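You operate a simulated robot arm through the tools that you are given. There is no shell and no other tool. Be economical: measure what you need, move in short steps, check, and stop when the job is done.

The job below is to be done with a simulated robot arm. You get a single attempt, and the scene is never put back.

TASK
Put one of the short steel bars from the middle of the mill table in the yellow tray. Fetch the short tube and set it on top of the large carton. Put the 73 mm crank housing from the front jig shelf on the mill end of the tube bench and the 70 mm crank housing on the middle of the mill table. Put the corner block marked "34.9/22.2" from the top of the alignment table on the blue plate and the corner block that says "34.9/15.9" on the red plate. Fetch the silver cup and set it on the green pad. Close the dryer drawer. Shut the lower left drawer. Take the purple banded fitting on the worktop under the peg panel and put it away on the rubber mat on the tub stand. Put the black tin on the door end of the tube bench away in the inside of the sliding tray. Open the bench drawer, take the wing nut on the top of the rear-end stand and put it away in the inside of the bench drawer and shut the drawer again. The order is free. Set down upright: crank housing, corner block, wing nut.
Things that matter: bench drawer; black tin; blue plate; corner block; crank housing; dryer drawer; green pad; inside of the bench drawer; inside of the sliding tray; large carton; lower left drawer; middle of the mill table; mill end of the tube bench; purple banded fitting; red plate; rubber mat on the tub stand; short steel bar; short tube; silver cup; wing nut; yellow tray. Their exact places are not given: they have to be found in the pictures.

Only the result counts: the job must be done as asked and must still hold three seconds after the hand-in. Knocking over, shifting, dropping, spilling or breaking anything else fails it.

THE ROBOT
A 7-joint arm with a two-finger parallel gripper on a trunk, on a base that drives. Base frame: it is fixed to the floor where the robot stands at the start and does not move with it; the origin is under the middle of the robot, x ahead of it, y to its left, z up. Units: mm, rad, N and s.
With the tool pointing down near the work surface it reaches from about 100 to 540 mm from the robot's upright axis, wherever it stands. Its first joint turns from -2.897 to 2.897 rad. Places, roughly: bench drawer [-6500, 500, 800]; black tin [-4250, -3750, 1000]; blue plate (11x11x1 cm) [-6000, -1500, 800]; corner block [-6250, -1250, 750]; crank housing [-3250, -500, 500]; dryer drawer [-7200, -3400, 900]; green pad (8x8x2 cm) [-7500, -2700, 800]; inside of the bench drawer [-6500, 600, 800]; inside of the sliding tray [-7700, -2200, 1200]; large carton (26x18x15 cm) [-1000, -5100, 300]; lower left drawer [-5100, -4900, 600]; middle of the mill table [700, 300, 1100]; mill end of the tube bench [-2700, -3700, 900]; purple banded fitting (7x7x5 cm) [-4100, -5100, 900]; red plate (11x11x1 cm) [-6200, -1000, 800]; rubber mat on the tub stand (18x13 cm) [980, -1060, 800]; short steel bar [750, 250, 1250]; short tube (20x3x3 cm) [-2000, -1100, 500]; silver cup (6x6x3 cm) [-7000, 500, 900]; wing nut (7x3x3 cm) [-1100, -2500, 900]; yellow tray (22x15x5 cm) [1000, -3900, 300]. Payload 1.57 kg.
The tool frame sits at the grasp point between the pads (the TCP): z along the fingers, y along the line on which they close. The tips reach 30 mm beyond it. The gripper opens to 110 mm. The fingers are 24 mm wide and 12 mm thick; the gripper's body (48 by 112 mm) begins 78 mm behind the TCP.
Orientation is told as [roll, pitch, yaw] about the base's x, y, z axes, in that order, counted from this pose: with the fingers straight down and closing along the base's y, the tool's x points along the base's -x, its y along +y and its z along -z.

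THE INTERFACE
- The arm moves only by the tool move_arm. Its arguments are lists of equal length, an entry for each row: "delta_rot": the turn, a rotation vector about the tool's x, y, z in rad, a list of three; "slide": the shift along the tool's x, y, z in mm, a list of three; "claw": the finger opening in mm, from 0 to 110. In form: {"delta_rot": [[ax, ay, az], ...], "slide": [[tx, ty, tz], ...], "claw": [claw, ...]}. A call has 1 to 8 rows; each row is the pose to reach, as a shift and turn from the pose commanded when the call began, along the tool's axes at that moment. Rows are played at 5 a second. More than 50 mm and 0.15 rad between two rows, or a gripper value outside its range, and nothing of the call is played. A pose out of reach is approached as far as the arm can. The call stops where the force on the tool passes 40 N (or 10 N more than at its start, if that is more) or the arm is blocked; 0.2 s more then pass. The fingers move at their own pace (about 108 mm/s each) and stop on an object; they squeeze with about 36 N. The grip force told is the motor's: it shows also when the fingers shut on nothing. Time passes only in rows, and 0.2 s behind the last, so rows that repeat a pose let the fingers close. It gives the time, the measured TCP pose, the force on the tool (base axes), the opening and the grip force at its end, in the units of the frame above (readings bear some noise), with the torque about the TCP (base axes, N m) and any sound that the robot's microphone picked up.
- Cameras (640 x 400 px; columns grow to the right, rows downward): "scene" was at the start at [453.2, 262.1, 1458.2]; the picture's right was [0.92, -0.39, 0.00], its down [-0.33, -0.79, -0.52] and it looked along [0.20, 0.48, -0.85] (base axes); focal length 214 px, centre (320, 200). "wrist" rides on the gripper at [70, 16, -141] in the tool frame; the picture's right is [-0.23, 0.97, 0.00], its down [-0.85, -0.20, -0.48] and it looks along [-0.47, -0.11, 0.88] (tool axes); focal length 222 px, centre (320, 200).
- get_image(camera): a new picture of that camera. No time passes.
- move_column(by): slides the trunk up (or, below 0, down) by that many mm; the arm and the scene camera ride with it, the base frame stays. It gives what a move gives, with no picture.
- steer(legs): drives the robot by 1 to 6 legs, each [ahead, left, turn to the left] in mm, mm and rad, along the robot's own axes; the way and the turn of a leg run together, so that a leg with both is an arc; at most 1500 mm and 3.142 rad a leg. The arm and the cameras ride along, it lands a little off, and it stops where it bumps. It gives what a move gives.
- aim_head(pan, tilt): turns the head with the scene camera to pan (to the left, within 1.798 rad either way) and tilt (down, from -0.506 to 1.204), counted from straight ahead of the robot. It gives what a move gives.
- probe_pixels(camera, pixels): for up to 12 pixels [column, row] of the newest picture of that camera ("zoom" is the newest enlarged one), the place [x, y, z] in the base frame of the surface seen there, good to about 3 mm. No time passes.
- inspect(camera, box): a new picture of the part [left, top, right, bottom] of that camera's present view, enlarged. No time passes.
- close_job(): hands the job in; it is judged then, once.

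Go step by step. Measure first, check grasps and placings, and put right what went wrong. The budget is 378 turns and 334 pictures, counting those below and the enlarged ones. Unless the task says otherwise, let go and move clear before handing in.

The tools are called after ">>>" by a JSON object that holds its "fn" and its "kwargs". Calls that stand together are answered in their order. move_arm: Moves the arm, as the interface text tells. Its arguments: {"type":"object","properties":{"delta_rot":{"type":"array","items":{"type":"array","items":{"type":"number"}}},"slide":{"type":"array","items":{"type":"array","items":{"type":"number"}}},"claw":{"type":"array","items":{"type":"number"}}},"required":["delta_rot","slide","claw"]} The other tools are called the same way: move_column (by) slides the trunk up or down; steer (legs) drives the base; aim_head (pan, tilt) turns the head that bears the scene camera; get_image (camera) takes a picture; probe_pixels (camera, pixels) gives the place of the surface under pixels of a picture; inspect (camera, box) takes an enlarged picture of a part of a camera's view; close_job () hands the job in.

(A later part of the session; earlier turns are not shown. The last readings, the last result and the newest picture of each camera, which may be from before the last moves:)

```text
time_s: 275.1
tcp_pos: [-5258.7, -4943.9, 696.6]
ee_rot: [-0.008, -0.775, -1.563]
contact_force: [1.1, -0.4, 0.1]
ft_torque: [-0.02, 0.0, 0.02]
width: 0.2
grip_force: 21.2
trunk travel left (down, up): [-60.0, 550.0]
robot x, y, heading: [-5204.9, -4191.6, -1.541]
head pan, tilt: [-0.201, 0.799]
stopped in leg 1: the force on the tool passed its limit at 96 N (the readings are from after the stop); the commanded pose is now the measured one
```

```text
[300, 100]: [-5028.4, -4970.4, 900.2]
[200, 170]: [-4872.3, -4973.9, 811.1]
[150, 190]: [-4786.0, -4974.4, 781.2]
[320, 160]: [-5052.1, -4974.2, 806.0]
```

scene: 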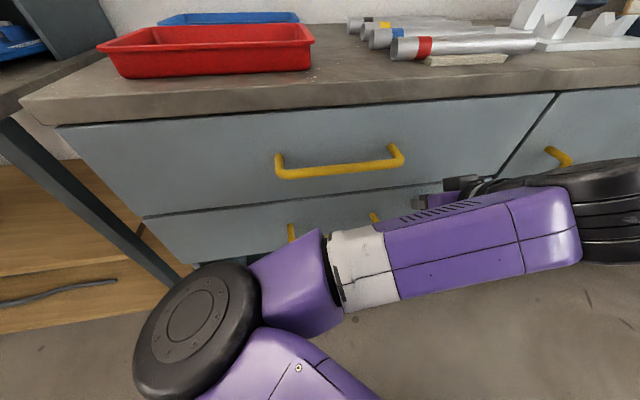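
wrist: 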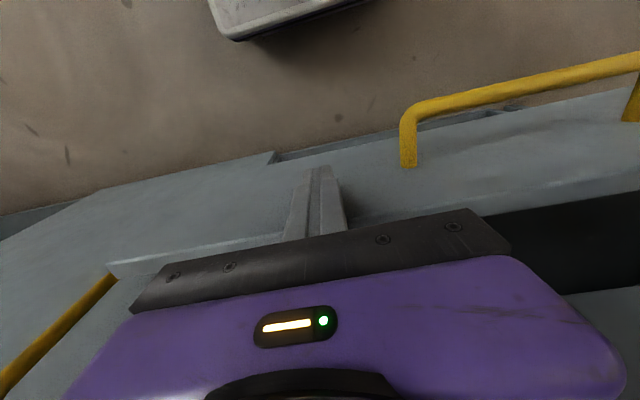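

The drawer is flush (y −4974). Before leaving I probe the elbow's place in this posture for planning.

>>> {"fn": "probe_pixels", "kwargs": {"camera": "scene", "pixels": [[200, 320], [250, 270], [200, 390], [150, 330], [340, 270], [500, 220], [220, 240], [330, 230]]}}

>>> {"fn": "steer", "kwargs": {"legs": [[-300, 0, 0]]}}

>>> {"fn": "get_image", "kwargs": {"camera": "scene"}}

```text
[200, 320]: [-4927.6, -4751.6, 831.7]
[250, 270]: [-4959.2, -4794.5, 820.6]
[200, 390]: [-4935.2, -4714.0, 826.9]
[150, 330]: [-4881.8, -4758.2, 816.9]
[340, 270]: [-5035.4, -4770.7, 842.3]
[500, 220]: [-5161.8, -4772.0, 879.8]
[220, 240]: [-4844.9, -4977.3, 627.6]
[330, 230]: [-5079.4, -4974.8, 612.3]
```

```text
time_s: 277.2
tcp_pos: [-5270.1, -4642.7, 696.7]
ee_rot: [-0.009, -0.777, -1.566]
contact_force: [0.0, 0.6, -0.1]
ft_torque: [0.01, 0.01, 0.01]
width: 0.2
grip_force: 21.3
trunk travel left (down, up): [-60.0, 550.0]
robot x, y, heading: [-5215.8, -3889.9, -1.539]
head pan, tilt: [-0.201, 0.799]
```

```text
244 pictures are left
```

scene: 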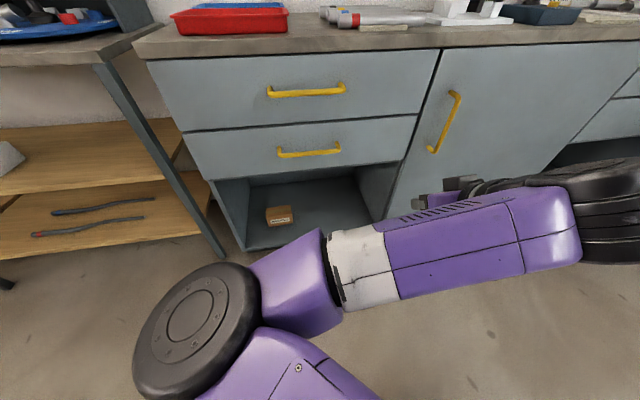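

Drawer confirmed shut. For the fitting I choose heading −1.2 so the elbow stays off the worktop. First raise, level the tool and drive there.

>>> {"fn": "move_column", "kwargs": {"by": 320}}

>>> {"fn": "move_arm", "kwargs": {"delta_rot": [[0, 0.13, 0], [0, 0.26, 0], [0, 0.39, 0], [0, 0.52, 0], [0, 0.65, 0], [0, 0.775, 0]], "slide": [[19, 0, -18], [38, 0, -37], [57, 0, -56], [76, 0, -75], [95, 0, -93], [114, 0, -112]], "claw": [0, 20, 40, 60, 60, 60]}}

>>> {"fn": "steer", "kwargs": {"legs": [[0, 950, 0], [300, 0, 0], [0, 0, 0.34]]}}

>>> {"fn": "aim_head", "kwargs": {"pan": -0.4, "tilt": 0.9}}

>>> {"fn": "get_image", "kwargs": {"camera": "scene"}}

>>> {"fn": "get_image", "kwargs": {"camera": "wrist"}}

```text
time_s: 280.3
tcp_pos: [-5269.4, -4642.6, 1016.0]
ee_rot: [-0.009, -0.777, -1.565]
contact_force: [0.3, 0.1, 1.1]
ft_torque: [0.0, 0.03, 0.03]
width: 0.0
grip_force: 21.0
trunk travel left (down, up): [-380.0, 230.0]
robot x, y, heading: [-5218.8, -3889.1, -1.541]
head pan, tilt: [-0.201, 0.799]
```

```text
time_s: 281.7
tcp_pos: [-5271.7, -4479.7, 1015.7]
ee_rot: [-0.004, 0.0, -1.572]
contact_force: [0.1, -0.2, 0.6]
ft_torque: [0.0, 0.0, -0.02]
width: 60.1
grip_force: 0.1
out of reach, approached as far as the arm can: row 1, 2
trunk travel left (down, up): [-380.0, 230.0]
robot x, y, heading: [-5214.0, -3889.0, -1.54]
head pan, tilt: [-0.201, 0.799]
```

```text
time_s: 284.7
tcp_pos: [-4777.4, -4468.3, 1017.2]
ee_rot: [-0.006, -0.005, -1.568]
contact_force: [-0.4, 0.2, -0.1]
ft_torque: [0.01, 0.04, 0.02]
width: 60.3
grip_force: 0.0
trunk travel left (down, up): [-380.0, 230.0]
robot x, y, heading: [-4725.1, -3875.6, -1.542]
head pan, tilt: [-0.201, 0.799]
stopped in leg 1: the robot was blocked; the commanded pose is now the measured one
```

```text
time_s: 285.5
tcp_pos: [-4776.5, -4468.2, 1016.5]
ee_rot: [-0.007, -0.002, -1.569]
contact_force: [-0.3, 0.1, 0.3]
ft_torque: [-0.01, 0.02, 0.02]
width: 60.0
grip_force: 0.1
trunk travel left (down, up): [-380.0, 230.0]
robot x, y, heading: [-4723.8, -3876.6, -1.538]
head pan, tilt: [-0.4, 0.901]
```

```text
243 pictures are left
```

scene: 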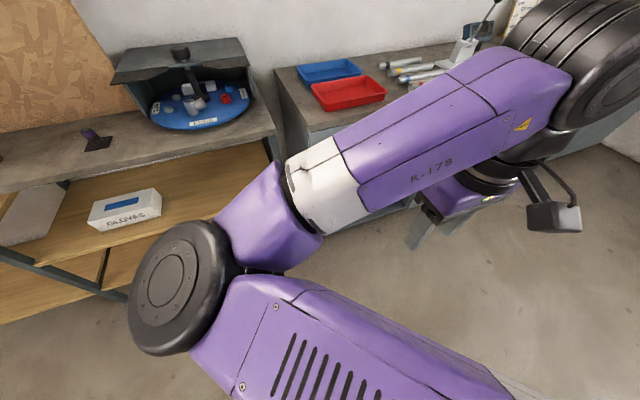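

```text
242 pictures are left
```

wrist: 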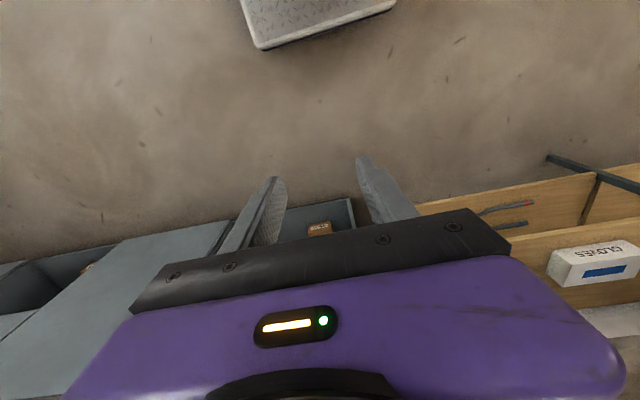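

The tube bench's end blocked sideways motion. I go ahead first, then left.

>>> {"fn": "steer", "kwargs": {"legs": [[600, 0, 0], [0, 470, 0], [0, 0, 0.34]]}}

>>> {"fn": "get_image", "kwargs": {"camera": "wrist"}}

>>> {"fn": "get_image", "kwargs": {"camera": "scene"}}

```text
time_s: 292.4
tcp_pos: [-4075.4, -5044.0, 1016.9]
ee_rot: [-0.007, -0.004, -1.223]
contact_force: [0.8, 0.3, 0.3]
ft_torque: [0.0, 0.02, -0.03]
width: 60.2
grip_force: 0.0
trunk travel left (down, up): [-380.0, 230.0]
robot x, y, heading: [-4225.7, -4469.2, -1.193]
head pan, tilt: [-0.4, 0.901]
```

```text
241 pictures are left
```

wrist: 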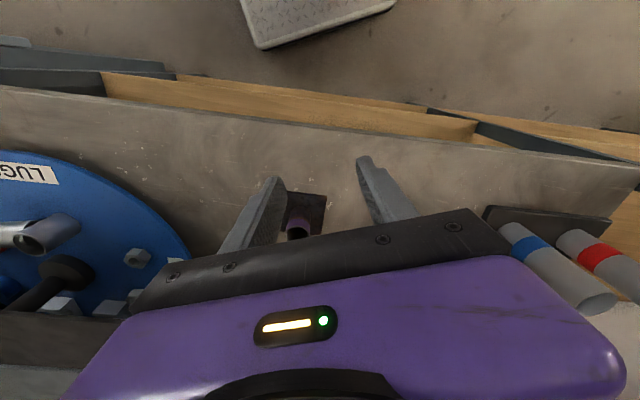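

```text
240 pictures are left
```

scene: 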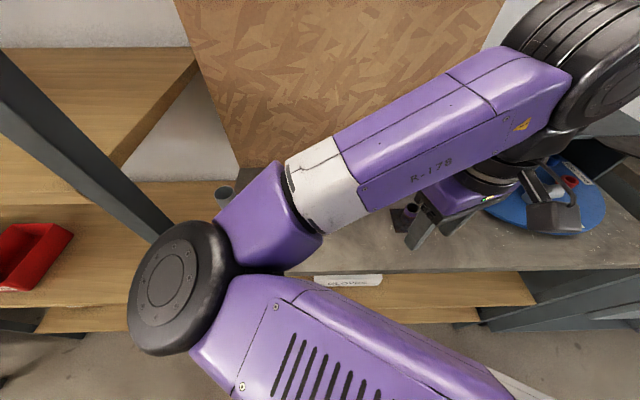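

The fitting is just beyond the gripper at wrist (300,215). I probe it precisely.

>>> {"fn": "inspect", "kwargs": {"camera": "wrist", "box": [240, 160, 380, 250]}}

>>> {"fn": "probe_pixels", "kwargs": {"camera": "zoom", "pixels": [[215, 150], [380, 160], [265, 330], [265, 290], [240, 250], [320, 260], [300, 200], [250, 210]]}}

```text
4.44 times, centred on (310, 205) of wrist
```

zoom: 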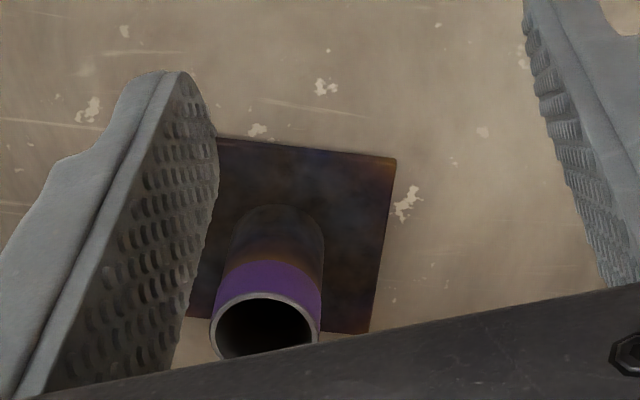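

```text
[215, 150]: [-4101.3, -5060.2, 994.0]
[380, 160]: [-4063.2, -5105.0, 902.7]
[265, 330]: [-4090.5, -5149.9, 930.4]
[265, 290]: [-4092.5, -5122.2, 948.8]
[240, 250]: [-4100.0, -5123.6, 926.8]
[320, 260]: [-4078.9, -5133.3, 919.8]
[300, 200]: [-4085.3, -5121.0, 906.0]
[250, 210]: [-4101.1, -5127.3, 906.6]
```

Tube centre ≈(−4090,−5137), outer Ø≈30, top 949. I drive the small offset and look again.

>>> {"fn": "steer", "kwargs": {"legs": [[81, -48, 0]]}}

>>> {"fn": "get_image", "kwargs": {"camera": "wrist"}}

>>> {"fn": "get_image", "kwargs": {"camera": "scene"}}

```text
time_s: 293.6
tcp_pos: [-4091.6, -5140.0, 1016.7]
ee_rot: [-0.004, -0.004, -1.225]
contact_force: [0.7, -0.5, -0.7]
ft_torque: [0.01, 0.01, -0.03]
width: 60.1
grip_force: 0.0
trunk travel left (down, up): [-380.0, 230.0]
robot x, y, heading: [-4238.8, -4566.7, -1.197]
head pan, tilt: [-0.4, 0.901]
```

```text
238 pictures are left
```

wrist: 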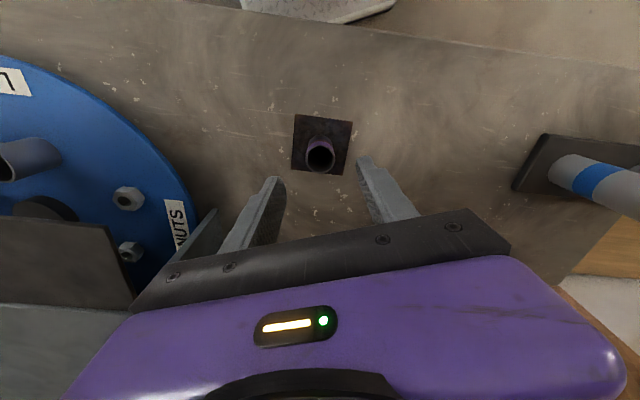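

```text
237 pictures are left
```

scene: 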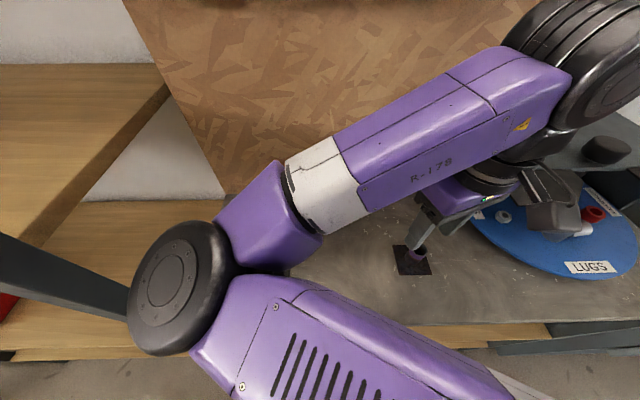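

Aligned over the fitting. I lower 75 mm and grip the tube.

>>> {"fn": "move_column", "kwargs": {"by": -45}}

>>> {"fn": "get_image", "kwargs": {"camera": "wrist"}}

```text
time_s: 294.4
tcp_pos: [-4089.7, -5138.8, 971.4]
ee_rot: [-0.005, -0.004, -1.225]
contact_force: [-0.1, 0.0, 0.0]
ft_torque: [0.01, -0.02, 0.02]
width: 60.1
grip_force: 0.2
trunk travel left (down, up): [-335.0, 275.0]
robot x, y, heading: [-4239.5, -4564.4, -1.193]
head pan, tilt: [-0.4, 0.901]
```

```text
236 pictures are left
```

wrist: 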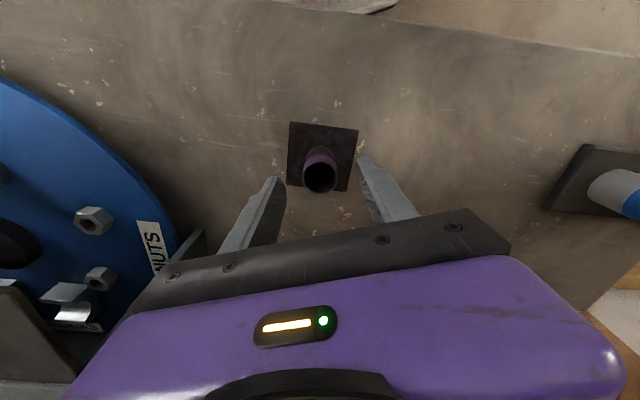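

>>> {"fn": "move_column", "kwargs": {"by": -30}}

>>> {"fn": "move_arm", "kwargs": {"delta_rot": [[0, 0, 0], [0, 0, 0], [0, 0, 0], [0, 0, 0]], "slide": [[0, 0, 0], [0, 0, 0], [0, 0, 0], [0, 0, 0]], "claw": [40, 20, 0, 0]}}

>>> {"fn": "move_column", "kwargs": {"by": 60}}

>>> {"fn": "get_image", "kwargs": {"camera": "wrist"}}

```text
time_s: 295.2
tcp_pos: [-4090.0, -5139.7, 942.1]
ee_rot: [-0.005, -0.004, -1.227]
contact_force: [-0.2, 0.1, 0.4]
ft_torque: [0.0, 0.01, -0.01]
width: 60.1
grip_force: 0.1
trunk travel left (down, up): [-305.0, 305.0]
robot x, y, heading: [-4240.3, -4565.9, -1.191]
head pan, tilt: [-0.4, 0.901]
```

```text
time_s: 296.2
tcp_pos: [-4091.4, -5138.0, 940.9]
ee_rot: [-0.006, -0.003, -1.226]
contact_force: [0.6, 2.1, 4.5]
ft_torque: [0.27, -0.22, 0.07]
width: 28.3
grip_force: 35.9
trunk travel left (down, up): [-305.0, 305.0]
robot x, y, heading: [-4240.7, -4568.4, -1.197]
head pan, tilt: [-0.4, 0.901]
```

```text
time_s: 297.2
tcp_pos: [-4090.2, -5139.7, 1000.4]
ee_rot: [-0.005, -0.003, -1.225]
contact_force: [-0.2, -0.2, -0.6]
ft_torque: [-0.04, -0.01, 0.0]
width: 27.8
grip_force: 35.8
trunk travel left (down, up): [-365.0, 245.0]
robot x, y, heading: [-4244.7, -4566.4, -1.194]
head pan, tilt: [-0.4, 0.901]
```

```text
235 pictures are left
```

wrist: 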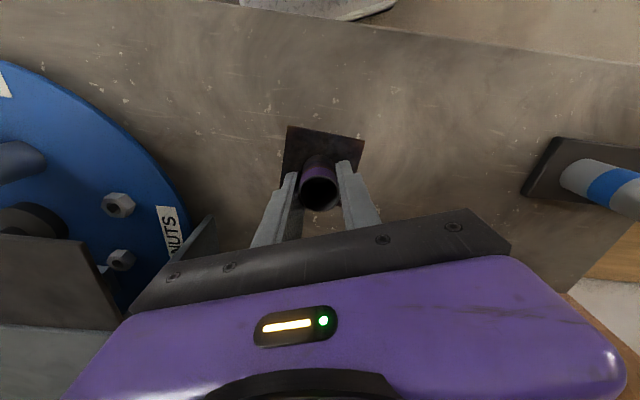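

The fitting is held. I raise high, go west past the tube bench's end, then north into the corridor.

>>> {"fn": "move_column", "kwargs": {"by": 220}}

>>> {"fn": "steer", "kwargs": {"legs": [[-230, -430, 0], [-1200, 480, 0]]}}

>>> {"fn": "aim_head", "kwargs": {"pan": 1.1, "tilt": 0.4}}

>>> {"fn": "get_image", "kwargs": {"camera": "scene"}}

```text
time_s: 299.5
tcp_pos: [-4090.4, -5140.6, 1221.5]
ee_rot: [-0.005, -0.003, -1.226]
contact_force: [-0.1, 0.3, -1.9]
ft_torque: [0.01, 0.0, 0.04]
width: 27.9
grip_force: 35.9
trunk travel left (down, up): [-585.0, 25.0]
robot x, y, heading: [-4242.6, -4561.5, -1.191]
head pan, tilt: [-0.4, 0.901]
```

```text
time_s: 305.3
tcp_pos: [-4595.9, -4579.2, 1221.7]
ee_rot: [-0.004, -0.005, -1.24]
contact_force: [-0.9, 0.6, -2.8]
ft_torque: [-0.04, -0.03, -0.03]
width: 27.7
grip_force: 36.0
trunk travel left (down, up): [-585.0, 25.0]
robot x, y, heading: [-4733.5, -4000.1, -1.206]
head pan, tilt: [-0.4, 0.901]
stopped in leg 2: the robot was blocked; the commanded pose is now the measured one
```

```text
time_s: 306.9
tcp_pos: [-4594.5, -4579.4, 1221.2]
ee_rot: [-0.006, -0.003, -1.24]
contact_force: [-0.2, -0.4, -1.7]
ft_torque: [0.02, 0.0, -0.01]
width: 27.7
grip_force: 35.5
trunk travel left (down, up): [-585.0, 25.0]
robot x, y, heading: [-4738.9, -4004.6, -1.212]
head pan, tilt: [1.1, 0.4]
```

```text
234 pictures are left
```

scene: 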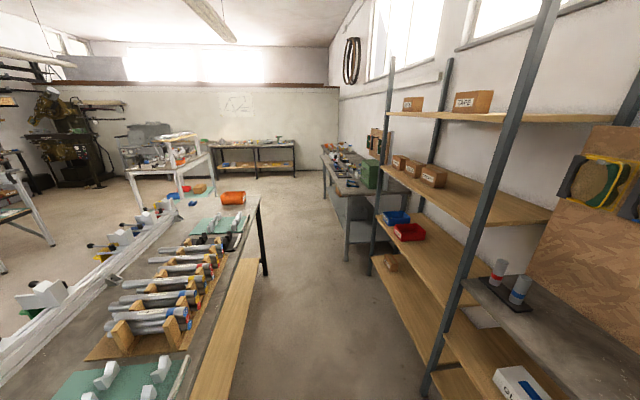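

Touched the tube bench's end again; I shift further west first, then north.

>>> {"fn": "steer", "kwargs": {"legs": [[-30, -240, 0], [-940, 350, 0]]}}

>>> {"fn": "aim_head", "kwargs": {"pan": 1.75, "tilt": 0.4}}

>>> {"fn": "get_image", "kwargs": {"camera": "scene"}}

```text
time_s: 313.5
tcp_pos: [-4831.1, -3628.8, 1221.2]
ee_rot: [-0.005, -0.002, -1.244]
contact_force: [-0.1, 0.3, -0.9]
ft_torque: [-0.01, 0.01, 0.03]
width: 27.9
grip_force: 36.4
trunk travel left (down, up): [-585.0, 25.0]
robot x, y, heading: [-4969.4, -3054.4, -1.216]
head pan, tilt: [1.1, 0.4]
```

```text
time_s: 314.5
tcp_pos: [-4830.5, -3630.0, 1221.3]
ee_rot: [-0.005, -0.004, -1.244]
contact_force: [-0.2, -0.1, -1.4]
ft_torque: [0.0, 0.02, -0.02]
width: 27.8
grip_force: 35.9
trunk travel left (down, up): [-585.0, 25.0]
robot x, y, heading: [-4969.6, -3053.6, -1.217]
head pan, tilt: [1.751, 0.4]
```

```text
233 pictures are left
```

scene: 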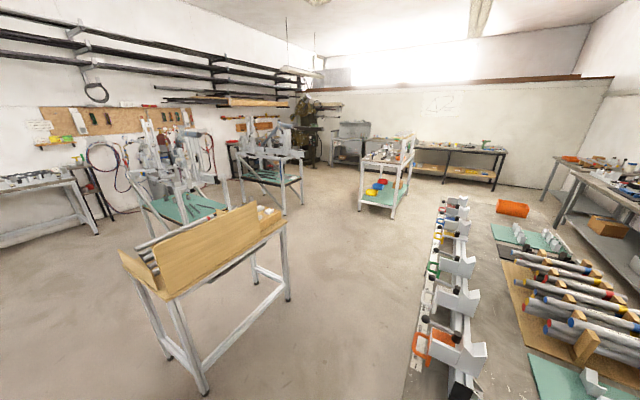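

Good view east. I probe the small table's feet and the tube bench edge to choose the corridor line.

>>> {"fn": "probe_pixels", "kwargs": {"camera": "scene", "pixels": [[203, 388], [288, 298], [165, 355], [360, 205], [393, 215], [410, 370], [445, 195], [300, 210], [440, 175], [480, 178], [185, 250], [275, 225]]}}

>>> {"fn": "inspect", "kwargs": {"camera": "scene", "box": [400, 180, 640, 400]}}

```text
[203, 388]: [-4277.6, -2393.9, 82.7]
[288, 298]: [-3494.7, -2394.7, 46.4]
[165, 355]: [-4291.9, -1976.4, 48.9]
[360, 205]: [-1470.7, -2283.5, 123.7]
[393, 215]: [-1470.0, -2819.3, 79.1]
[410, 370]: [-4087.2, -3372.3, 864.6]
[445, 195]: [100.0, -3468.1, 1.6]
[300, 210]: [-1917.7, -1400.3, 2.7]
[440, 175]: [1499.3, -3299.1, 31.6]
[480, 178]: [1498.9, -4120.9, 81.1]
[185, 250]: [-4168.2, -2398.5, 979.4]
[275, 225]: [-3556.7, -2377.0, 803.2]
```

```text
1.82 times, centred on (520, 290) of scene
```

zoom: 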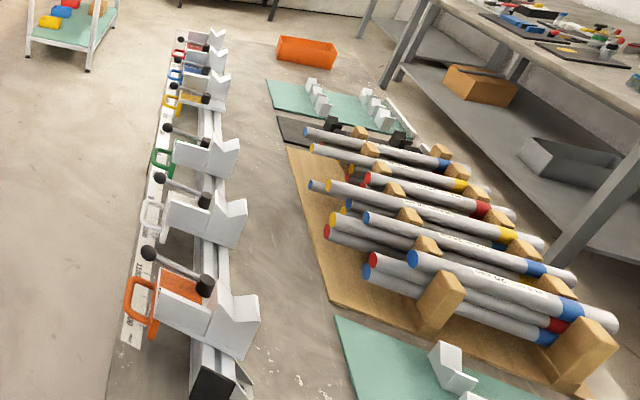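

Corridor is clear at y≈−2900..−3280. I turn east and drive the whole way to the tub stand.

>>> {"fn": "steer", "kwargs": {"legs": [[0, 0, 1.217], [1400, 150, 0], [1300, -120, 0], [500, -260, 0], [1450, 0, 0]]}}

>>> {"fn": "aim_head", "kwargs": {"pan": 0.3, "tilt": 0.4}}

>>> {"fn": "get_image", "kwargs": {"camera": "scene"}}

```text
time_s: 332.0
tcp_pos: [-1548.6, -3239.5, 1221.4]
ee_rot: [-0.004, -0.004, -0.09]
contact_force: [0.0, -0.4, -3.0]
ft_torque: [0.02, -0.02, 0.02]
width: 27.9
grip_force: 36.0
trunk travel left (down, up): [-585.0, 25.0]
robot x, y, heading: [-2132.9, -3133.9, -0.059]
head pan, tilt: [1.751, 0.4]
stopped in leg 4: the robot was blocked; the commanded pose is now the measured one
```

```text
time_s: 333.6
tcp_pos: [-1547.5, -3239.1, 1220.1]
ee_rot: [-0.005, -0.003, -0.091]
contact_force: [-0.1, 0.4, -0.4]
ft_torque: [-0.04, -0.04, 0.03]
width: 27.8
grip_force: 36.4
trunk travel left (down, up): [-585.0, 25.0]
robot x, y, heading: [-2130.3, -3131.5, -0.061]
head pan, tilt: [0.3, 0.4]
```

```text
231 pictures are left
```

scene: 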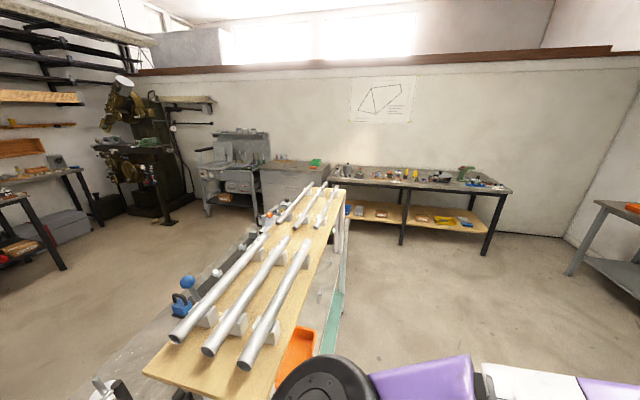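

Rear corner touched the tube bench's east end. I move ahead a bit first, then shift right and continue.

>>> {"fn": "steer", "kwargs": {"legs": [[160, 0, 0.06], [250, -230, 0], [1450, 0, 0]]}}

>>> {"fn": "get_image", "kwargs": {"camera": "scene"}}

```text
time_s: 343.7
tcp_pos: [319.3, -3502.4, 1221.0]
ee_rot: [-0.005, -0.004, -0.075]
contact_force: [-0.1, 0.3, -1.2]
ft_torque: [0.0, 0.02, 0.01]
width: 27.9
grip_force: 36.1
trunk travel left (down, up): [-585.0, 25.0]
robot x, y, heading: [-268.0, -3407.8, -0.048]
head pan, tilt: [0.3, 0.4]
```

```text
230 pictures are left
```

scene: 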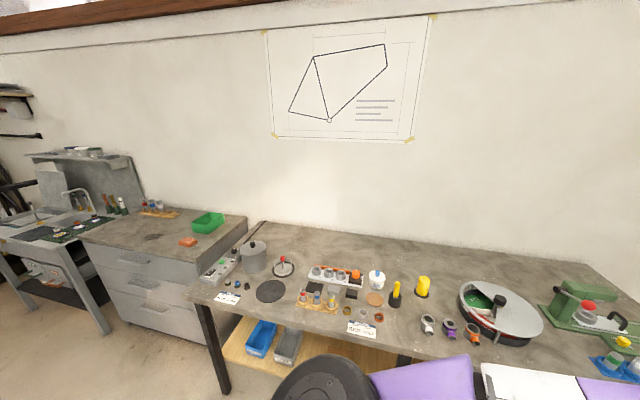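

Next to x≈150 and north to the tub stand.

>>> {"fn": "steer", "kwargs": {"legs": [[420, 0, 0.05], [0, 1450, 0], [0, 750, 0]]}}

>>> {"fn": "aim_head", "kwargs": {"pan": -0.1, "tilt": 0.7}}

>>> {"fn": "get_image", "kwargs": {"camera": "scene"}}

```text
time_s: 356.7
tcp_pos: [742.0, -1276.5, 1221.9]
ee_rot: [-0.005, -0.003, -0.023]
contact_force: [-0.4, 0.7, -1.4]
ft_torque: [-0.02, 0.0, -0.03]
width: 27.7
grip_force: 35.9
trunk travel left (down, up): [-585.0, 25.0]
robot x, y, heading: [151.3, -1210.7, 0.002]
head pan, tilt: [0.3, 0.4]
```

```text
time_s: 357.6
tcp_pos: [742.4, -1277.6, 1221.6]
ee_rot: [-0.006, -0.004, -0.025]
contact_force: [0.1, 0.1, -2.1]
ft_torque: [0.02, -0.03, 0.01]
width: 27.5
grip_force: 36.1
trunk travel left (down, up): [-585.0, 25.0]
robot x, y, heading: [151.1, -1205.7, 0.003]
head pan, tilt: [-0.099, 0.7]
```

```text
229 pictures are left
```

scene: 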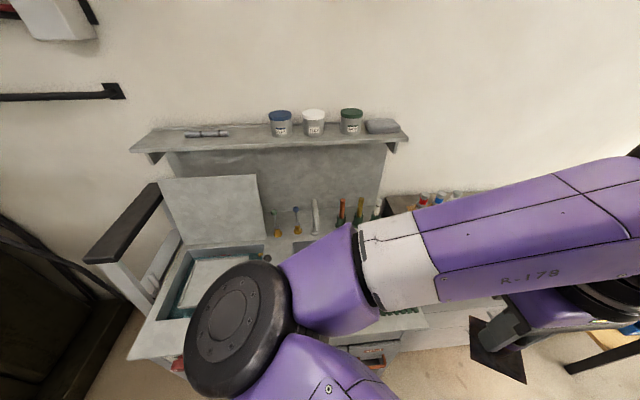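

The arm hides the mat. I take the wrist view to find the mat and what stands near.

>>> {"fn": "steer", "kwargs": {"legs": [[0, 200, 0]]}}

>>> {"fn": "get_image", "kwargs": {"camera": "wrist"}}

>>> {"fn": "aim_head", "kwargs": {"pan": -0.6, "tilt": 0.8}}

>>> {"fn": "get_image", "kwargs": {"camera": "scene"}}

```text
time_s: 359.2
tcp_pos: [742.2, -1075.5, 1221.7]
ee_rot: [-0.003, -0.004, -0.025]
contact_force: [0.0, -0.1, -1.3]
ft_torque: [0.0, 0.03, 0.03]
width: 27.7
grip_force: 36.2
trunk travel left (down, up): [-585.0, 25.0]
robot x, y, heading: [154.6, -1012.4, 0.004]
head pan, tilt: [-0.099, 0.7]
```

```text
228 pictures are left
```

wrist: 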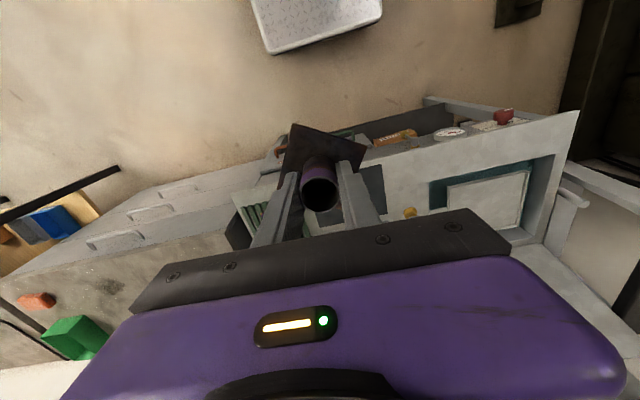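

```text
time_s: 360.1
tcp_pos: [742.9, -1076.9, 1220.3]
ee_rot: [-0.005, -0.004, -0.025]
contact_force: [0.3, 0.0, -2.3]
ft_torque: [-0.03, 0.01, 0.01]
width: 27.8
grip_force: 36.0
trunk travel left (down, up): [-585.0, 25.0]
robot x, y, heading: [152.9, -1008.3, 0.004]
head pan, tilt: [-0.6, 0.799]
```

```text
227 pictures are left
```

scene: 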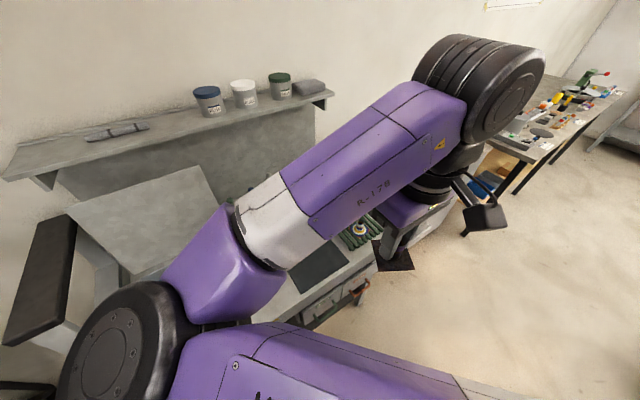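

The mat shows at (320,268). I probe it and the neighbours (rack with green bars (360,232), tool handles).

>>> {"fn": "probe_pixels", "kwargs": {"camera": "scene", "pixels": [[318, 270], [300, 290], [330, 247], [345, 262], [296, 280], [360, 228], [345, 240], [230, 195], [250, 190], [140, 220], [120, 130], [365, 285]]}}

>>> {"fn": "probe_pixels", "kwargs": {"camera": "wrist", "pixels": [[365, 180], [380, 205], [375, 170], [345, 225], [260, 210], [410, 213], [490, 200], [440, 160], [320, 225]]}}

```text
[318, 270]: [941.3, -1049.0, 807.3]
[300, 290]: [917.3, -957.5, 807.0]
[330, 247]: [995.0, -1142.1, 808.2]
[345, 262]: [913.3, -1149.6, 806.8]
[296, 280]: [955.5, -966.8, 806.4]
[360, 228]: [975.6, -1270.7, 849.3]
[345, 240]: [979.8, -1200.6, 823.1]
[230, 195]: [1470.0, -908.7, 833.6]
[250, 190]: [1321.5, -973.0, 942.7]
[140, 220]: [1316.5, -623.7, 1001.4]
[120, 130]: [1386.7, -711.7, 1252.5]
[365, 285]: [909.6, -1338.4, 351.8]
```

```text
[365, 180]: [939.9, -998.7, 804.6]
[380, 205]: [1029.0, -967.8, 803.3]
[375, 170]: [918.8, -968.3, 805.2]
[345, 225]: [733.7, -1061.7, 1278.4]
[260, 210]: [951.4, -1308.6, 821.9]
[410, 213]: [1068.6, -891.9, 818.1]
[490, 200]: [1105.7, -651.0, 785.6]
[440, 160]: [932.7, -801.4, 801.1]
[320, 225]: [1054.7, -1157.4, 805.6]
```

Mat: x 910–1035, y −1150..−960, z 807; the elbow will hover over the sink lid with clearance. I drive to put the TCP at (975,−1055) and lower in stages.

>>> {"fn": "steer", "kwargs": {"legs": [[232, 21, 0.02]]}}

>>> {"fn": "move_column", "kwargs": {"by": -250}}

>>> {"fn": "get_image", "kwargs": {"camera": "scene"}}

>>> {"fn": "get_image", "kwargs": {"camera": "wrist"}}

```text
time_s: 361.9
tcp_pos: [975.1, -1044.9, 1221.1]
ee_rot: [-0.005, -0.002, -0.011]
contact_force: [-0.9, 0.2, -1.3]
ft_torque: [0.01, 0.0, -0.01]
width: 27.5
grip_force: 37.0
trunk travel left (down, up): [-585.0, 25.0]
robot x, y, heading: [383.1, -985.6, 0.018]
head pan, tilt: [-0.6, 0.799]
```

```text
time_s: 364.4
tcp_pos: [974.5, -1043.6, 971.4]
ee_rot: [-0.005, -0.004, -0.01]
contact_force: [0.2, 0.5, -1.4]
ft_torque: [0.0, 0.02, 0.0]
width: 27.8
grip_force: 36.2
trunk travel left (down, up): [-335.0, 275.0]
robot x, y, heading: [387.7, -985.0, 0.016]
head pan, tilt: [-0.6, 0.799]
```

```text
226 pictures are left
```

scene: 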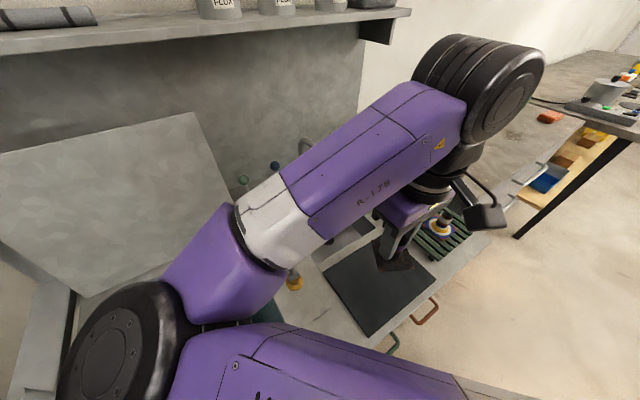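

```text
225 pictures are left
```

wrist: 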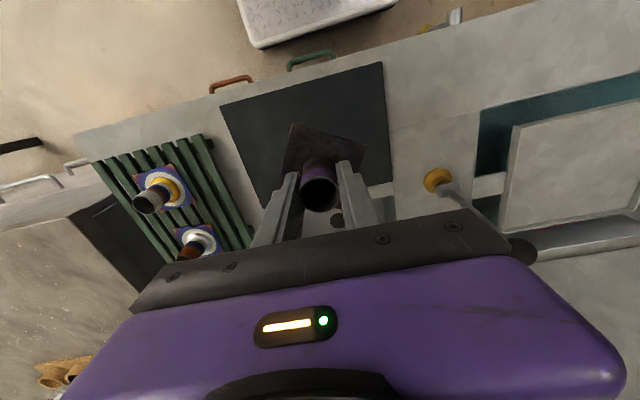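

A lever with black knob at wrist (520,250) is near the hand. I probe it.

>>> {"fn": "probe_pixels", "kwargs": {"camera": "wrist", "pixels": [[520, 250], [450, 190], [432, 182], [336, 218], [480, 215], [370, 205], [320, 145], [160, 195], [190, 245]]}}

```text
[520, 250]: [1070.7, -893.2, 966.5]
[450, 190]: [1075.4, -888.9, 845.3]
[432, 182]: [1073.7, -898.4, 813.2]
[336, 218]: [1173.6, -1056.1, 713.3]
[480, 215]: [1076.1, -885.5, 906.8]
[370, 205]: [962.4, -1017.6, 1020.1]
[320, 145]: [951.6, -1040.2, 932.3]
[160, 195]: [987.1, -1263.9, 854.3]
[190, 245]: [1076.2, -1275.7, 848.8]
```

I check the forearm's outline against the lever at (1072,−892).

>>> {"fn": "probe_pixels", "kwargs": {"camera": "scene", "pixels": [[290, 165], [345, 120], [240, 205], [215, 225], [300, 262], [340, 235], [265, 230], [400, 90], [190, 245], [280, 275], [460, 150], [490, 60]]}}

```text
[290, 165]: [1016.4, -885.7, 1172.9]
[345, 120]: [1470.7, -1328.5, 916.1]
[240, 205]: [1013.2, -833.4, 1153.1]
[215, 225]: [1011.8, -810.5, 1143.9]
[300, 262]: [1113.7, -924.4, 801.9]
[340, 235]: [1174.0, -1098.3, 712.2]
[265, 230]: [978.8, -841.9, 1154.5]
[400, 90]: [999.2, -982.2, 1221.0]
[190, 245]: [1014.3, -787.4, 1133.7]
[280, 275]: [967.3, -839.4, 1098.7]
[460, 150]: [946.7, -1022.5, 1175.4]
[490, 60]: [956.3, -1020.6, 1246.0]
```

Forearm's far edge is x≈1016, the lever at 1072 – 40 mm clear. I lower 115 mm.

>>> {"fn": "move_column", "kwargs": {"by": -118}}

>>> {"fn": "get_image", "kwargs": {"camera": "wrist"}}

```text
time_s: 365.9
tcp_pos: [974.1, -1044.8, 852.6]
ee_rot: [-0.006, -0.005, -0.01]
contact_force: [-0.3, -0.4, -1.0]
ft_torque: [0.0, -0.02, -0.01]
width: 27.6
grip_force: 36.1
trunk travel left (down, up): [-217.0, 393.0]
robot x, y, heading: [383.8, -987.7, 0.02]
head pan, tilt: [-0.6, 0.799]
```

```text
224 pictures are left
```

wrist: 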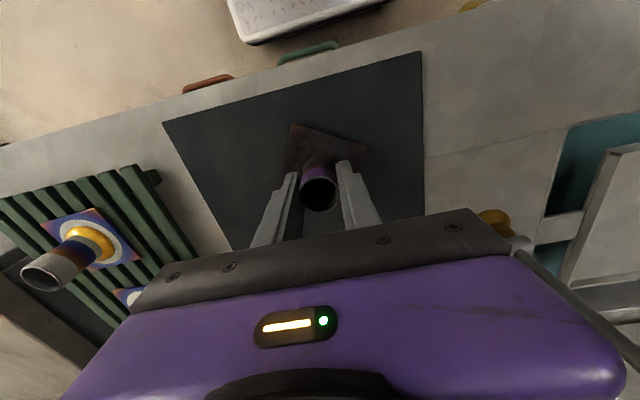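

Just above the mat, well inside it. Lower 6, release, raise.

>>> {"fn": "move_column", "kwargs": {"by": -6}}

>>> {"fn": "move_arm", "kwargs": {"delta_rot": [[0, 0, 0], [0, 0, 0], [0, 0, 0], [0, 0, 0]], "slide": [[0, 0, 0], [0, 0, 0], [0, 0, 0], [0, 0, 0]], "claw": [26, 35, 50, 60]}}

>>> {"fn": "move_column", "kwargs": {"by": 160}}

>>> {"fn": "get_image", "kwargs": {"camera": "wrist"}}

```text
time_s: 366.5
tcp_pos: [974.9, -1044.6, 848.6]
ee_rot: [-0.006, -0.005, -0.011]
contact_force: [-0.5, -1.9, 13.7]
ft_torque: [0.42, 0.27, -0.02]
width: 27.6
grip_force: 35.9
trunk travel left (down, up): [-211.0, 399.0]
robot x, y, heading: [381.9, -986.8, 0.016]
head pan, tilt: [-0.6, 0.799]
```

```text
time_s: 367.5
tcp_pos: [975.1, -1044.6, 847.6]
ee_rot: [-0.005, -0.004, -0.01]
contact_force: [-1.2, -0.6, -0.1]
ft_torque: [0.04, 0.01, -0.01]
width: 59.6
grip_force: 0.1
trunk travel left (down, up): [-211.0, 399.0]
robot x, y, heading: [384.5, -984.8, 0.019]
head pan, tilt: [-0.6, 0.799]
```

```text
time_s: 369.3
tcp_pos: [974.9, -1046.0, 1007.6]
ee_rot: [-0.005, -0.004, -0.011]
contact_force: [1.3, -0.9, -0.1]
ft_torque: [0.02, 0.02, 0.0]
width: 60.0
grip_force: 0.1
trunk travel left (down, up): [-371.0, 239.0]
robot x, y, heading: [381.9, -985.1, 0.017]
head pan, tilt: [-0.6, 0.799]
```

```text
223 pictures are left
```

wrist: 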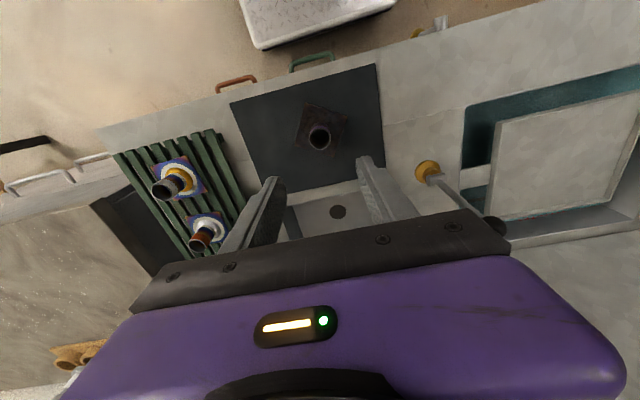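

The fitting stands on the mat. Now I repair the brush accident: it lies upside-down on the floor near (570,128). First I test how low the hand can reach, in open floor with trunk fully down.

>>> {"fn": "steer", "kwargs": {"legs": [[-380, 100, 0], [0, 500, 0]]}}

>>> {"fn": "move_column", "kwargs": {"by": -371}}

>>> {"fn": "move_arm", "kwargs": {"delta_rot": [[0, 0, 0], [0, 0, 0], [0, 0, 0], [0, 0, 0], [0, 0, 0], [0, 0, 0], [0, 0, 0], [0, 0, 0]], "slide": [[0, 0, 45], [0, 0, 90], [0, 0, 135], [0, 0, 180], [0, 0, 225], [0, 0, 270], [0, 0, 315], [0, 0, 360]], "claw": [60, 60, 60, 60, 80, 110, 110, 110]}}

```text
time_s: 373.6
tcp_pos: [573.9, -588.1, 1011.8]
ee_rot: [-0.014, -0.003, 0.048]
contact_force: [0.0, 0.5, -0.9]
ft_torque: [0.0, -0.06, -0.01]
width: 60.1
grip_force: 0.1
trunk travel left (down, up): [-371.0, 239.0]
robot x, y, heading: [-16.3, -544.5, 0.032]
head pan, tilt: [-0.6, 0.799]
stopped in leg 2: the robot was blocked; the commanded pose is now the measured one
```

```text
time_s: 377.1
tcp_pos: [579.7, -585.8, 634.4]
ee_rot: [-0.023, 0.009, 0.046]
contact_force: [-0.1, 0.2, -0.1]
ft_torque: [0.01, -0.01, 0.02]
width: 59.7
grip_force: 0.0
trunk travel left (down, up): [0.0, 610.0]
robot x, y, heading: [-11.0, -541.9, 0.034]
head pan, tilt: [-0.6, 0.799]
```

```text
time_s: 378.9
tcp_pos: [577.6, -590.3, 272.6]
ee_rot: [-0.018, 0.008, 0.045]
contact_force: [0.1, -0.1, -0.6]
ft_torque: [0.0, 0.01, -0.01]
width: 109.9
grip_force: 0.0
trunk travel left (down, up): [0.0, 610.0]
robot x, y, heading: [-12.4, -543.8, 0.03]
head pan, tilt: [-0.6, 0.799]
```

Level reach works down to 272 already. I go lower to ~70.

>>> {"fn": "move_arm", "kwargs": {"delta_rot": [[0, 0, 0], [0, 0, 0], [0, 0, 0], [0, 0, 0], [0, 0, 0]], "slide": [[0, 0, 45], [0, 0, 90], [0, 0, 130], [0, 0, 165], [0, 0, 200]], "claw": [110, 110, 110, 110, 110]}}

>>> {"fn": "aim_head", "kwargs": {"pan": 0.5, "tilt": 0.7}}

>>> {"fn": "get_image", "kwargs": {"camera": "scene"}}

```text
time_s: 380.1
tcp_pos: [578.0, -597.0, 73.4]
ee_rot: [-0.019, 0.009, 0.047]
contact_force: [0.2, 0.3, -0.7]
ft_torque: [-0.02, 0.05, -0.01]
width: 110.1
grip_force: 0.0
trunk travel left (down, up): [0.0, 610.0]
robot x, y, heading: [-15.4, -541.9, 0.03]
head pan, tilt: [-0.6, 0.799]
```

```text
time_s: 381.5
tcp_pos: [577.1, -597.4, 73.2]
ee_rot: [-0.02, 0.009, 0.048]
contact_force: [-0.1, 0.6, -0.7]
ft_torque: [-0.04, 0.04, 0.02]
width: 109.9
grip_force: 0.1
trunk travel left (down, up): [0.0, 610.0]
robot x, y, heading: [-14.5, -541.4, 0.026]
head pan, tilt: [0.499, 0.7]
```

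```text
222 pictures are left
```

scene: 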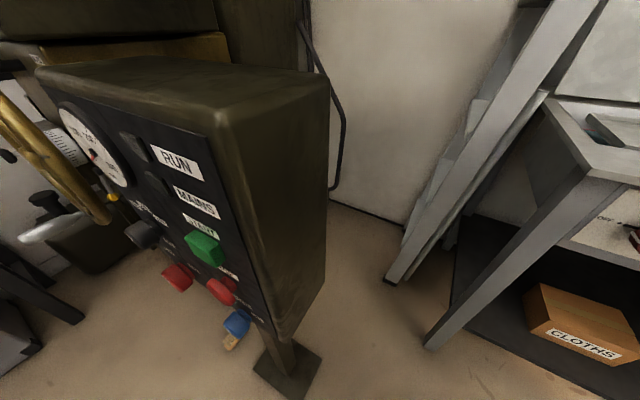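

Floor level is reachable. I look at the arm's present shape to know where the elbow is.

>>> {"fn": "aim_head", "kwargs": {"pan": -0.5, "tilt": 1.1}}

>>> {"fn": "get_image", "kwargs": {"camera": "scene"}}

>>> {"fn": "probe_pixels", "kwargs": {"camera": "scene", "pixels": [[100, 320], [200, 200], [320, 200], [400, 150], [450, 250], [320, 320], [250, 300]]}}

```text
time_s: 382.7
tcp_pos: [577.7, -597.4, 73.0]
ee_rot: [-0.02, 0.008, 0.048]
contact_force: [-0.2, 0.4, 0.9]
ft_torque: [0.01, -0.02, 0.0]
width: 109.9
grip_force: 0.0
trunk travel left (down, up): [0.0, 610.0]
robot x, y, heading: [-11.9, -538.9, 0.028]
head pan, tilt: [-0.499, 1.1]
```

```text
221 pictures are left
```

scene: 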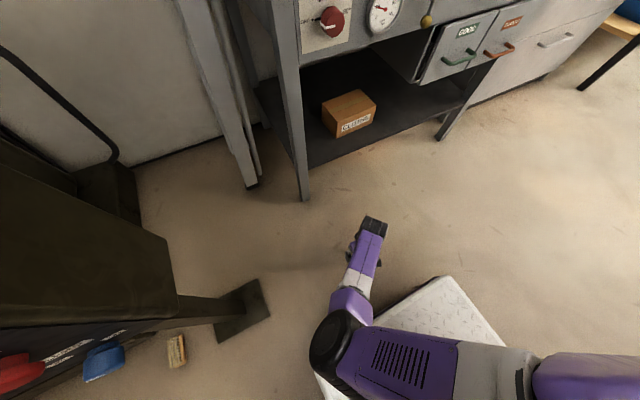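

```text
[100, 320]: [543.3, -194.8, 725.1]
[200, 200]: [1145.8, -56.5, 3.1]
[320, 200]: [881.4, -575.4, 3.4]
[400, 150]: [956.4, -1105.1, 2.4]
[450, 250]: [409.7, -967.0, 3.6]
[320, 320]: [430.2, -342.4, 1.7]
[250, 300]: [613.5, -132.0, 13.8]
```

I probe the brush and elbow in this view.

>>> {"fn": "inspect", "kwargs": {"camera": "scene", "box": [150, 320, 210, 380]}}

>>> {"fn": "probe_pixels", "kwargs": {"camera": "zoom", "pixels": [[200, 150], [250, 120], [300, 160], [310, 280], [200, 290], [260, 220], [345, 240], [350, 130]]}}

>>> {"fn": "probe_pixels", "kwargs": {"camera": "scene", "pixels": [[335, 335], [360, 310], [400, 360], [365, 260], [440, 380], [320, 360]]}}

```text
6.67 times, centred on (180, 350) of scene
```

zoom: 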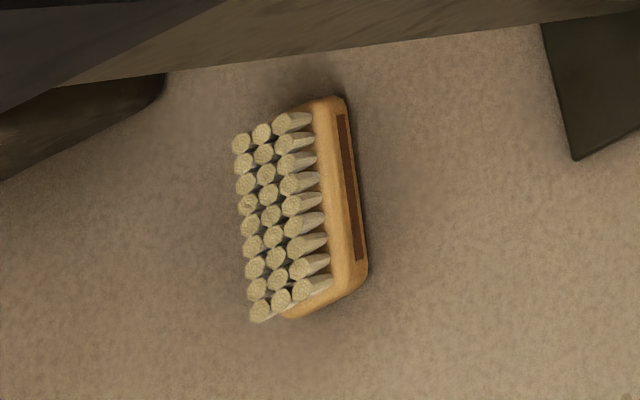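

```text
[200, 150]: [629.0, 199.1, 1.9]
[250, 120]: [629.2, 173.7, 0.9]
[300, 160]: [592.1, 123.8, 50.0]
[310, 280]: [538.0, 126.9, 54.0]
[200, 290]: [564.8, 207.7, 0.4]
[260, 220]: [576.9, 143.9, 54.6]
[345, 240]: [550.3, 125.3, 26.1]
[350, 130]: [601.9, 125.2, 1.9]
```

```text
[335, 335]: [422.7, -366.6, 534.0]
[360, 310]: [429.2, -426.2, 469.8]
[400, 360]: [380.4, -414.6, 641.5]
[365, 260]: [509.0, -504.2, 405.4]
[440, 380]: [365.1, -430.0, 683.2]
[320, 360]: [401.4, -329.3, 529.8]
```

The hand reaches the floor with the tool level. I pull the hand in by 95 mm to pass the console foot, then drive alongside to the brush.

>>> {"fn": "move_arm", "kwargs": {"delta_rot": [[0, 0, 0], [0, 0, 0], [0, 0, 0]], "slide": [[32, 0, -10], [64, 0, -20], [96, 0, -30]], "claw": [110, 110, 110]}}

>>> {"fn": "steer", "kwargs": {"legs": [[0, 0, -0.03], [0, 735, 0]]}}

>>> {"fn": "get_image", "kwargs": {"camera": "wrist"}}

```text
time_s: 383.5
tcp_pos: [492.7, -599.2, 102.6]
ee_rot: [-0.019, 0.012, 0.047]
contact_force: [-0.5, 0.1, -0.4]
ft_torque: [-0.01, 0.02, 0.0]
width: 110.1
grip_force: 0.0
out of reach, approached as far as the arm can: row 3
trunk travel left (down, up): [0.0, 610.0]
robot x, y, heading: [-12.4, -542.0, 0.029]
head pan, tilt: [-0.499, 1.1]
```

```text
time_s: 387.9
tcp_pos: [491.1, 109.0, 101.3]
ee_rot: [-0.018, 0.014, 0.017]
contact_force: [0.5, -0.2, 0.3]
ft_torque: [-0.02, 0.01, 0.0]
width: 110.1
grip_force: 0.0
trunk travel left (down, up): [0.0, 610.0]
robot x, y, heading: [-12.2, 179.5, -0.002]
head pan, tilt: [-0.499, 1.1]
```

```text
219 pictures are left
```

wrist: 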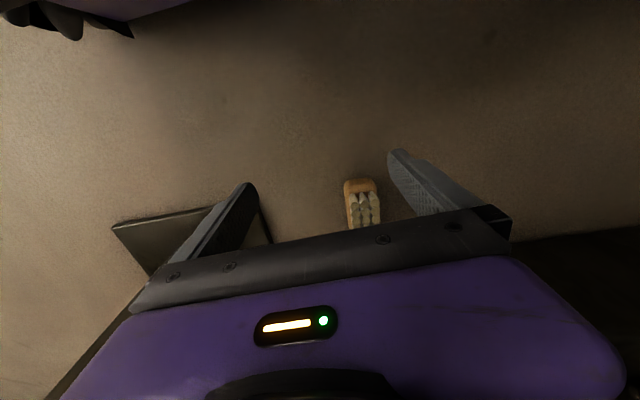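

The brush is ahead-right at (362,205). I probe it for exact centre.

>>> {"fn": "probe_pixels", "kwargs": {"camera": "wrist", "pixels": [[345, 185], [378, 182], [360, 186], [352, 225], [380, 218], [362, 195]]}}

>>> {"fn": "inspect", "kwargs": {"camera": "wrist", "box": [320, 160, 420, 230]}}

```text
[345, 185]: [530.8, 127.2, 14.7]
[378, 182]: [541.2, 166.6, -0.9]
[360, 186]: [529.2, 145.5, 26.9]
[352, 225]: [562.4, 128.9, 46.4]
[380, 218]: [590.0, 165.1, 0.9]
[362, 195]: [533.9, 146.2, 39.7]
```

```text
5.71 times, centred on (370, 195) of wrist
```

zoom: 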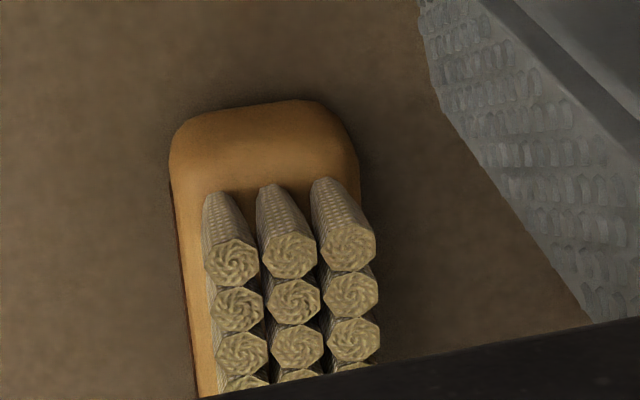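

Brush: near end x 529, y 126–163 → centre line y 145, length to ~619. I shift +36 in y, go forward to x≈590 straddling it, and down.

>>> {"fn": "move_arm", "kwargs": {"delta_rot": [[0, 0, 0], [0, 0, 0], [0, 0, 0], [0, 0, 0], [0, 0, 0], [0, 0, 0]], "slide": [[0, 36, 0], [-35, 36, 0], [-70, 36, 20], [-98, 36, 40], [-98, 36, 55], [-98, 36, 66]], "claw": [110, 110, 110, 110, 80, 80]}}

>>> {"fn": "get_image", "kwargs": {"camera": "wrist"}}

```text
time_s: 389.2
tcp_pos: [590.2, 146.4, 33.9]
ee_rot: [-0.021, 0.011, 0.02]
contact_force: [-0.2, 0.0, -0.7]
ft_torque: [0.02, -0.01, 0.0]
width: 80.1
grip_force: 0.1
out of reach, approached as far as the arm can: row 1
trunk travel left (down, up): [0.0, 610.0]
robot x, y, heading: [-11.6, 180.1, 0.001]
head pan, tilt: [-0.499, 1.1]
```

```text
217 pictures are left
```

wrist: 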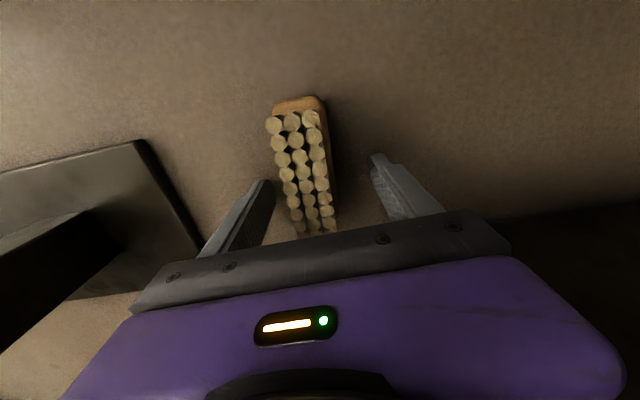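

Straddled. I close, lift 30 and check.

>>> {"fn": "move_arm", "kwargs": {"delta_rot": [[0, 0, 0], [0, 0, 0], [0, 0, 0], [0, 0, 0], [0, 0, 0], [0, 0, 0], [20, 0, 0]], "slide": [[0, 0, 0], [0, 0, 0], [0, 0, 0], [0, 0, 0], [0, 0, -15], [0, 0, -30], [0, 0, -30]], "claw": [40, 10, 0, 0, 0, 0, 0]}}

```text
refused: 20 is not a number from -6.98132 to 6.98132
```

>>> {"fn": "move_arm", "kwargs": {"delta_rot": [[0, 0, 0], [0, 0, 0], [0, 0, 0], [0, 0, 0], [0, 0, 0], [0, 0, 0]], "slide": [[0, 0, 0], [0, 0, 0], [0, 0, 0], [0, 0, 0], [0, 0, -15], [0, 0, -30]], "claw": [40, 10, 0, 0, 0, 0]}}

>>> {"fn": "get_image", "kwargs": {"camera": "wrist"}}

```text
time_s: 390.6
tcp_pos: [588.3, 146.6, 63.3]
ee_rot: [-0.02, 0.012, 0.018]
contact_force: [0.3, -0.4, 0.2]
ft_torque: [-0.03, 0.04, 0.0]
width: 34.9
grip_force: 36.2
trunk travel left (down, up): [0.0, 610.0]
robot x, y, heading: [-11.9, 180.8, -0.004]
head pan, tilt: [-0.499, 1.1]
```

```text
216 pictures are left
```

wrist: 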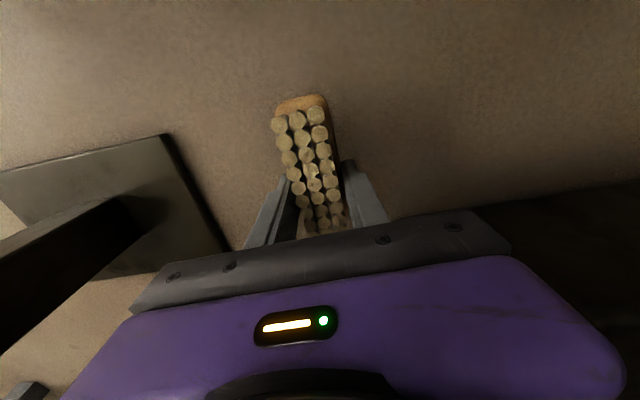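

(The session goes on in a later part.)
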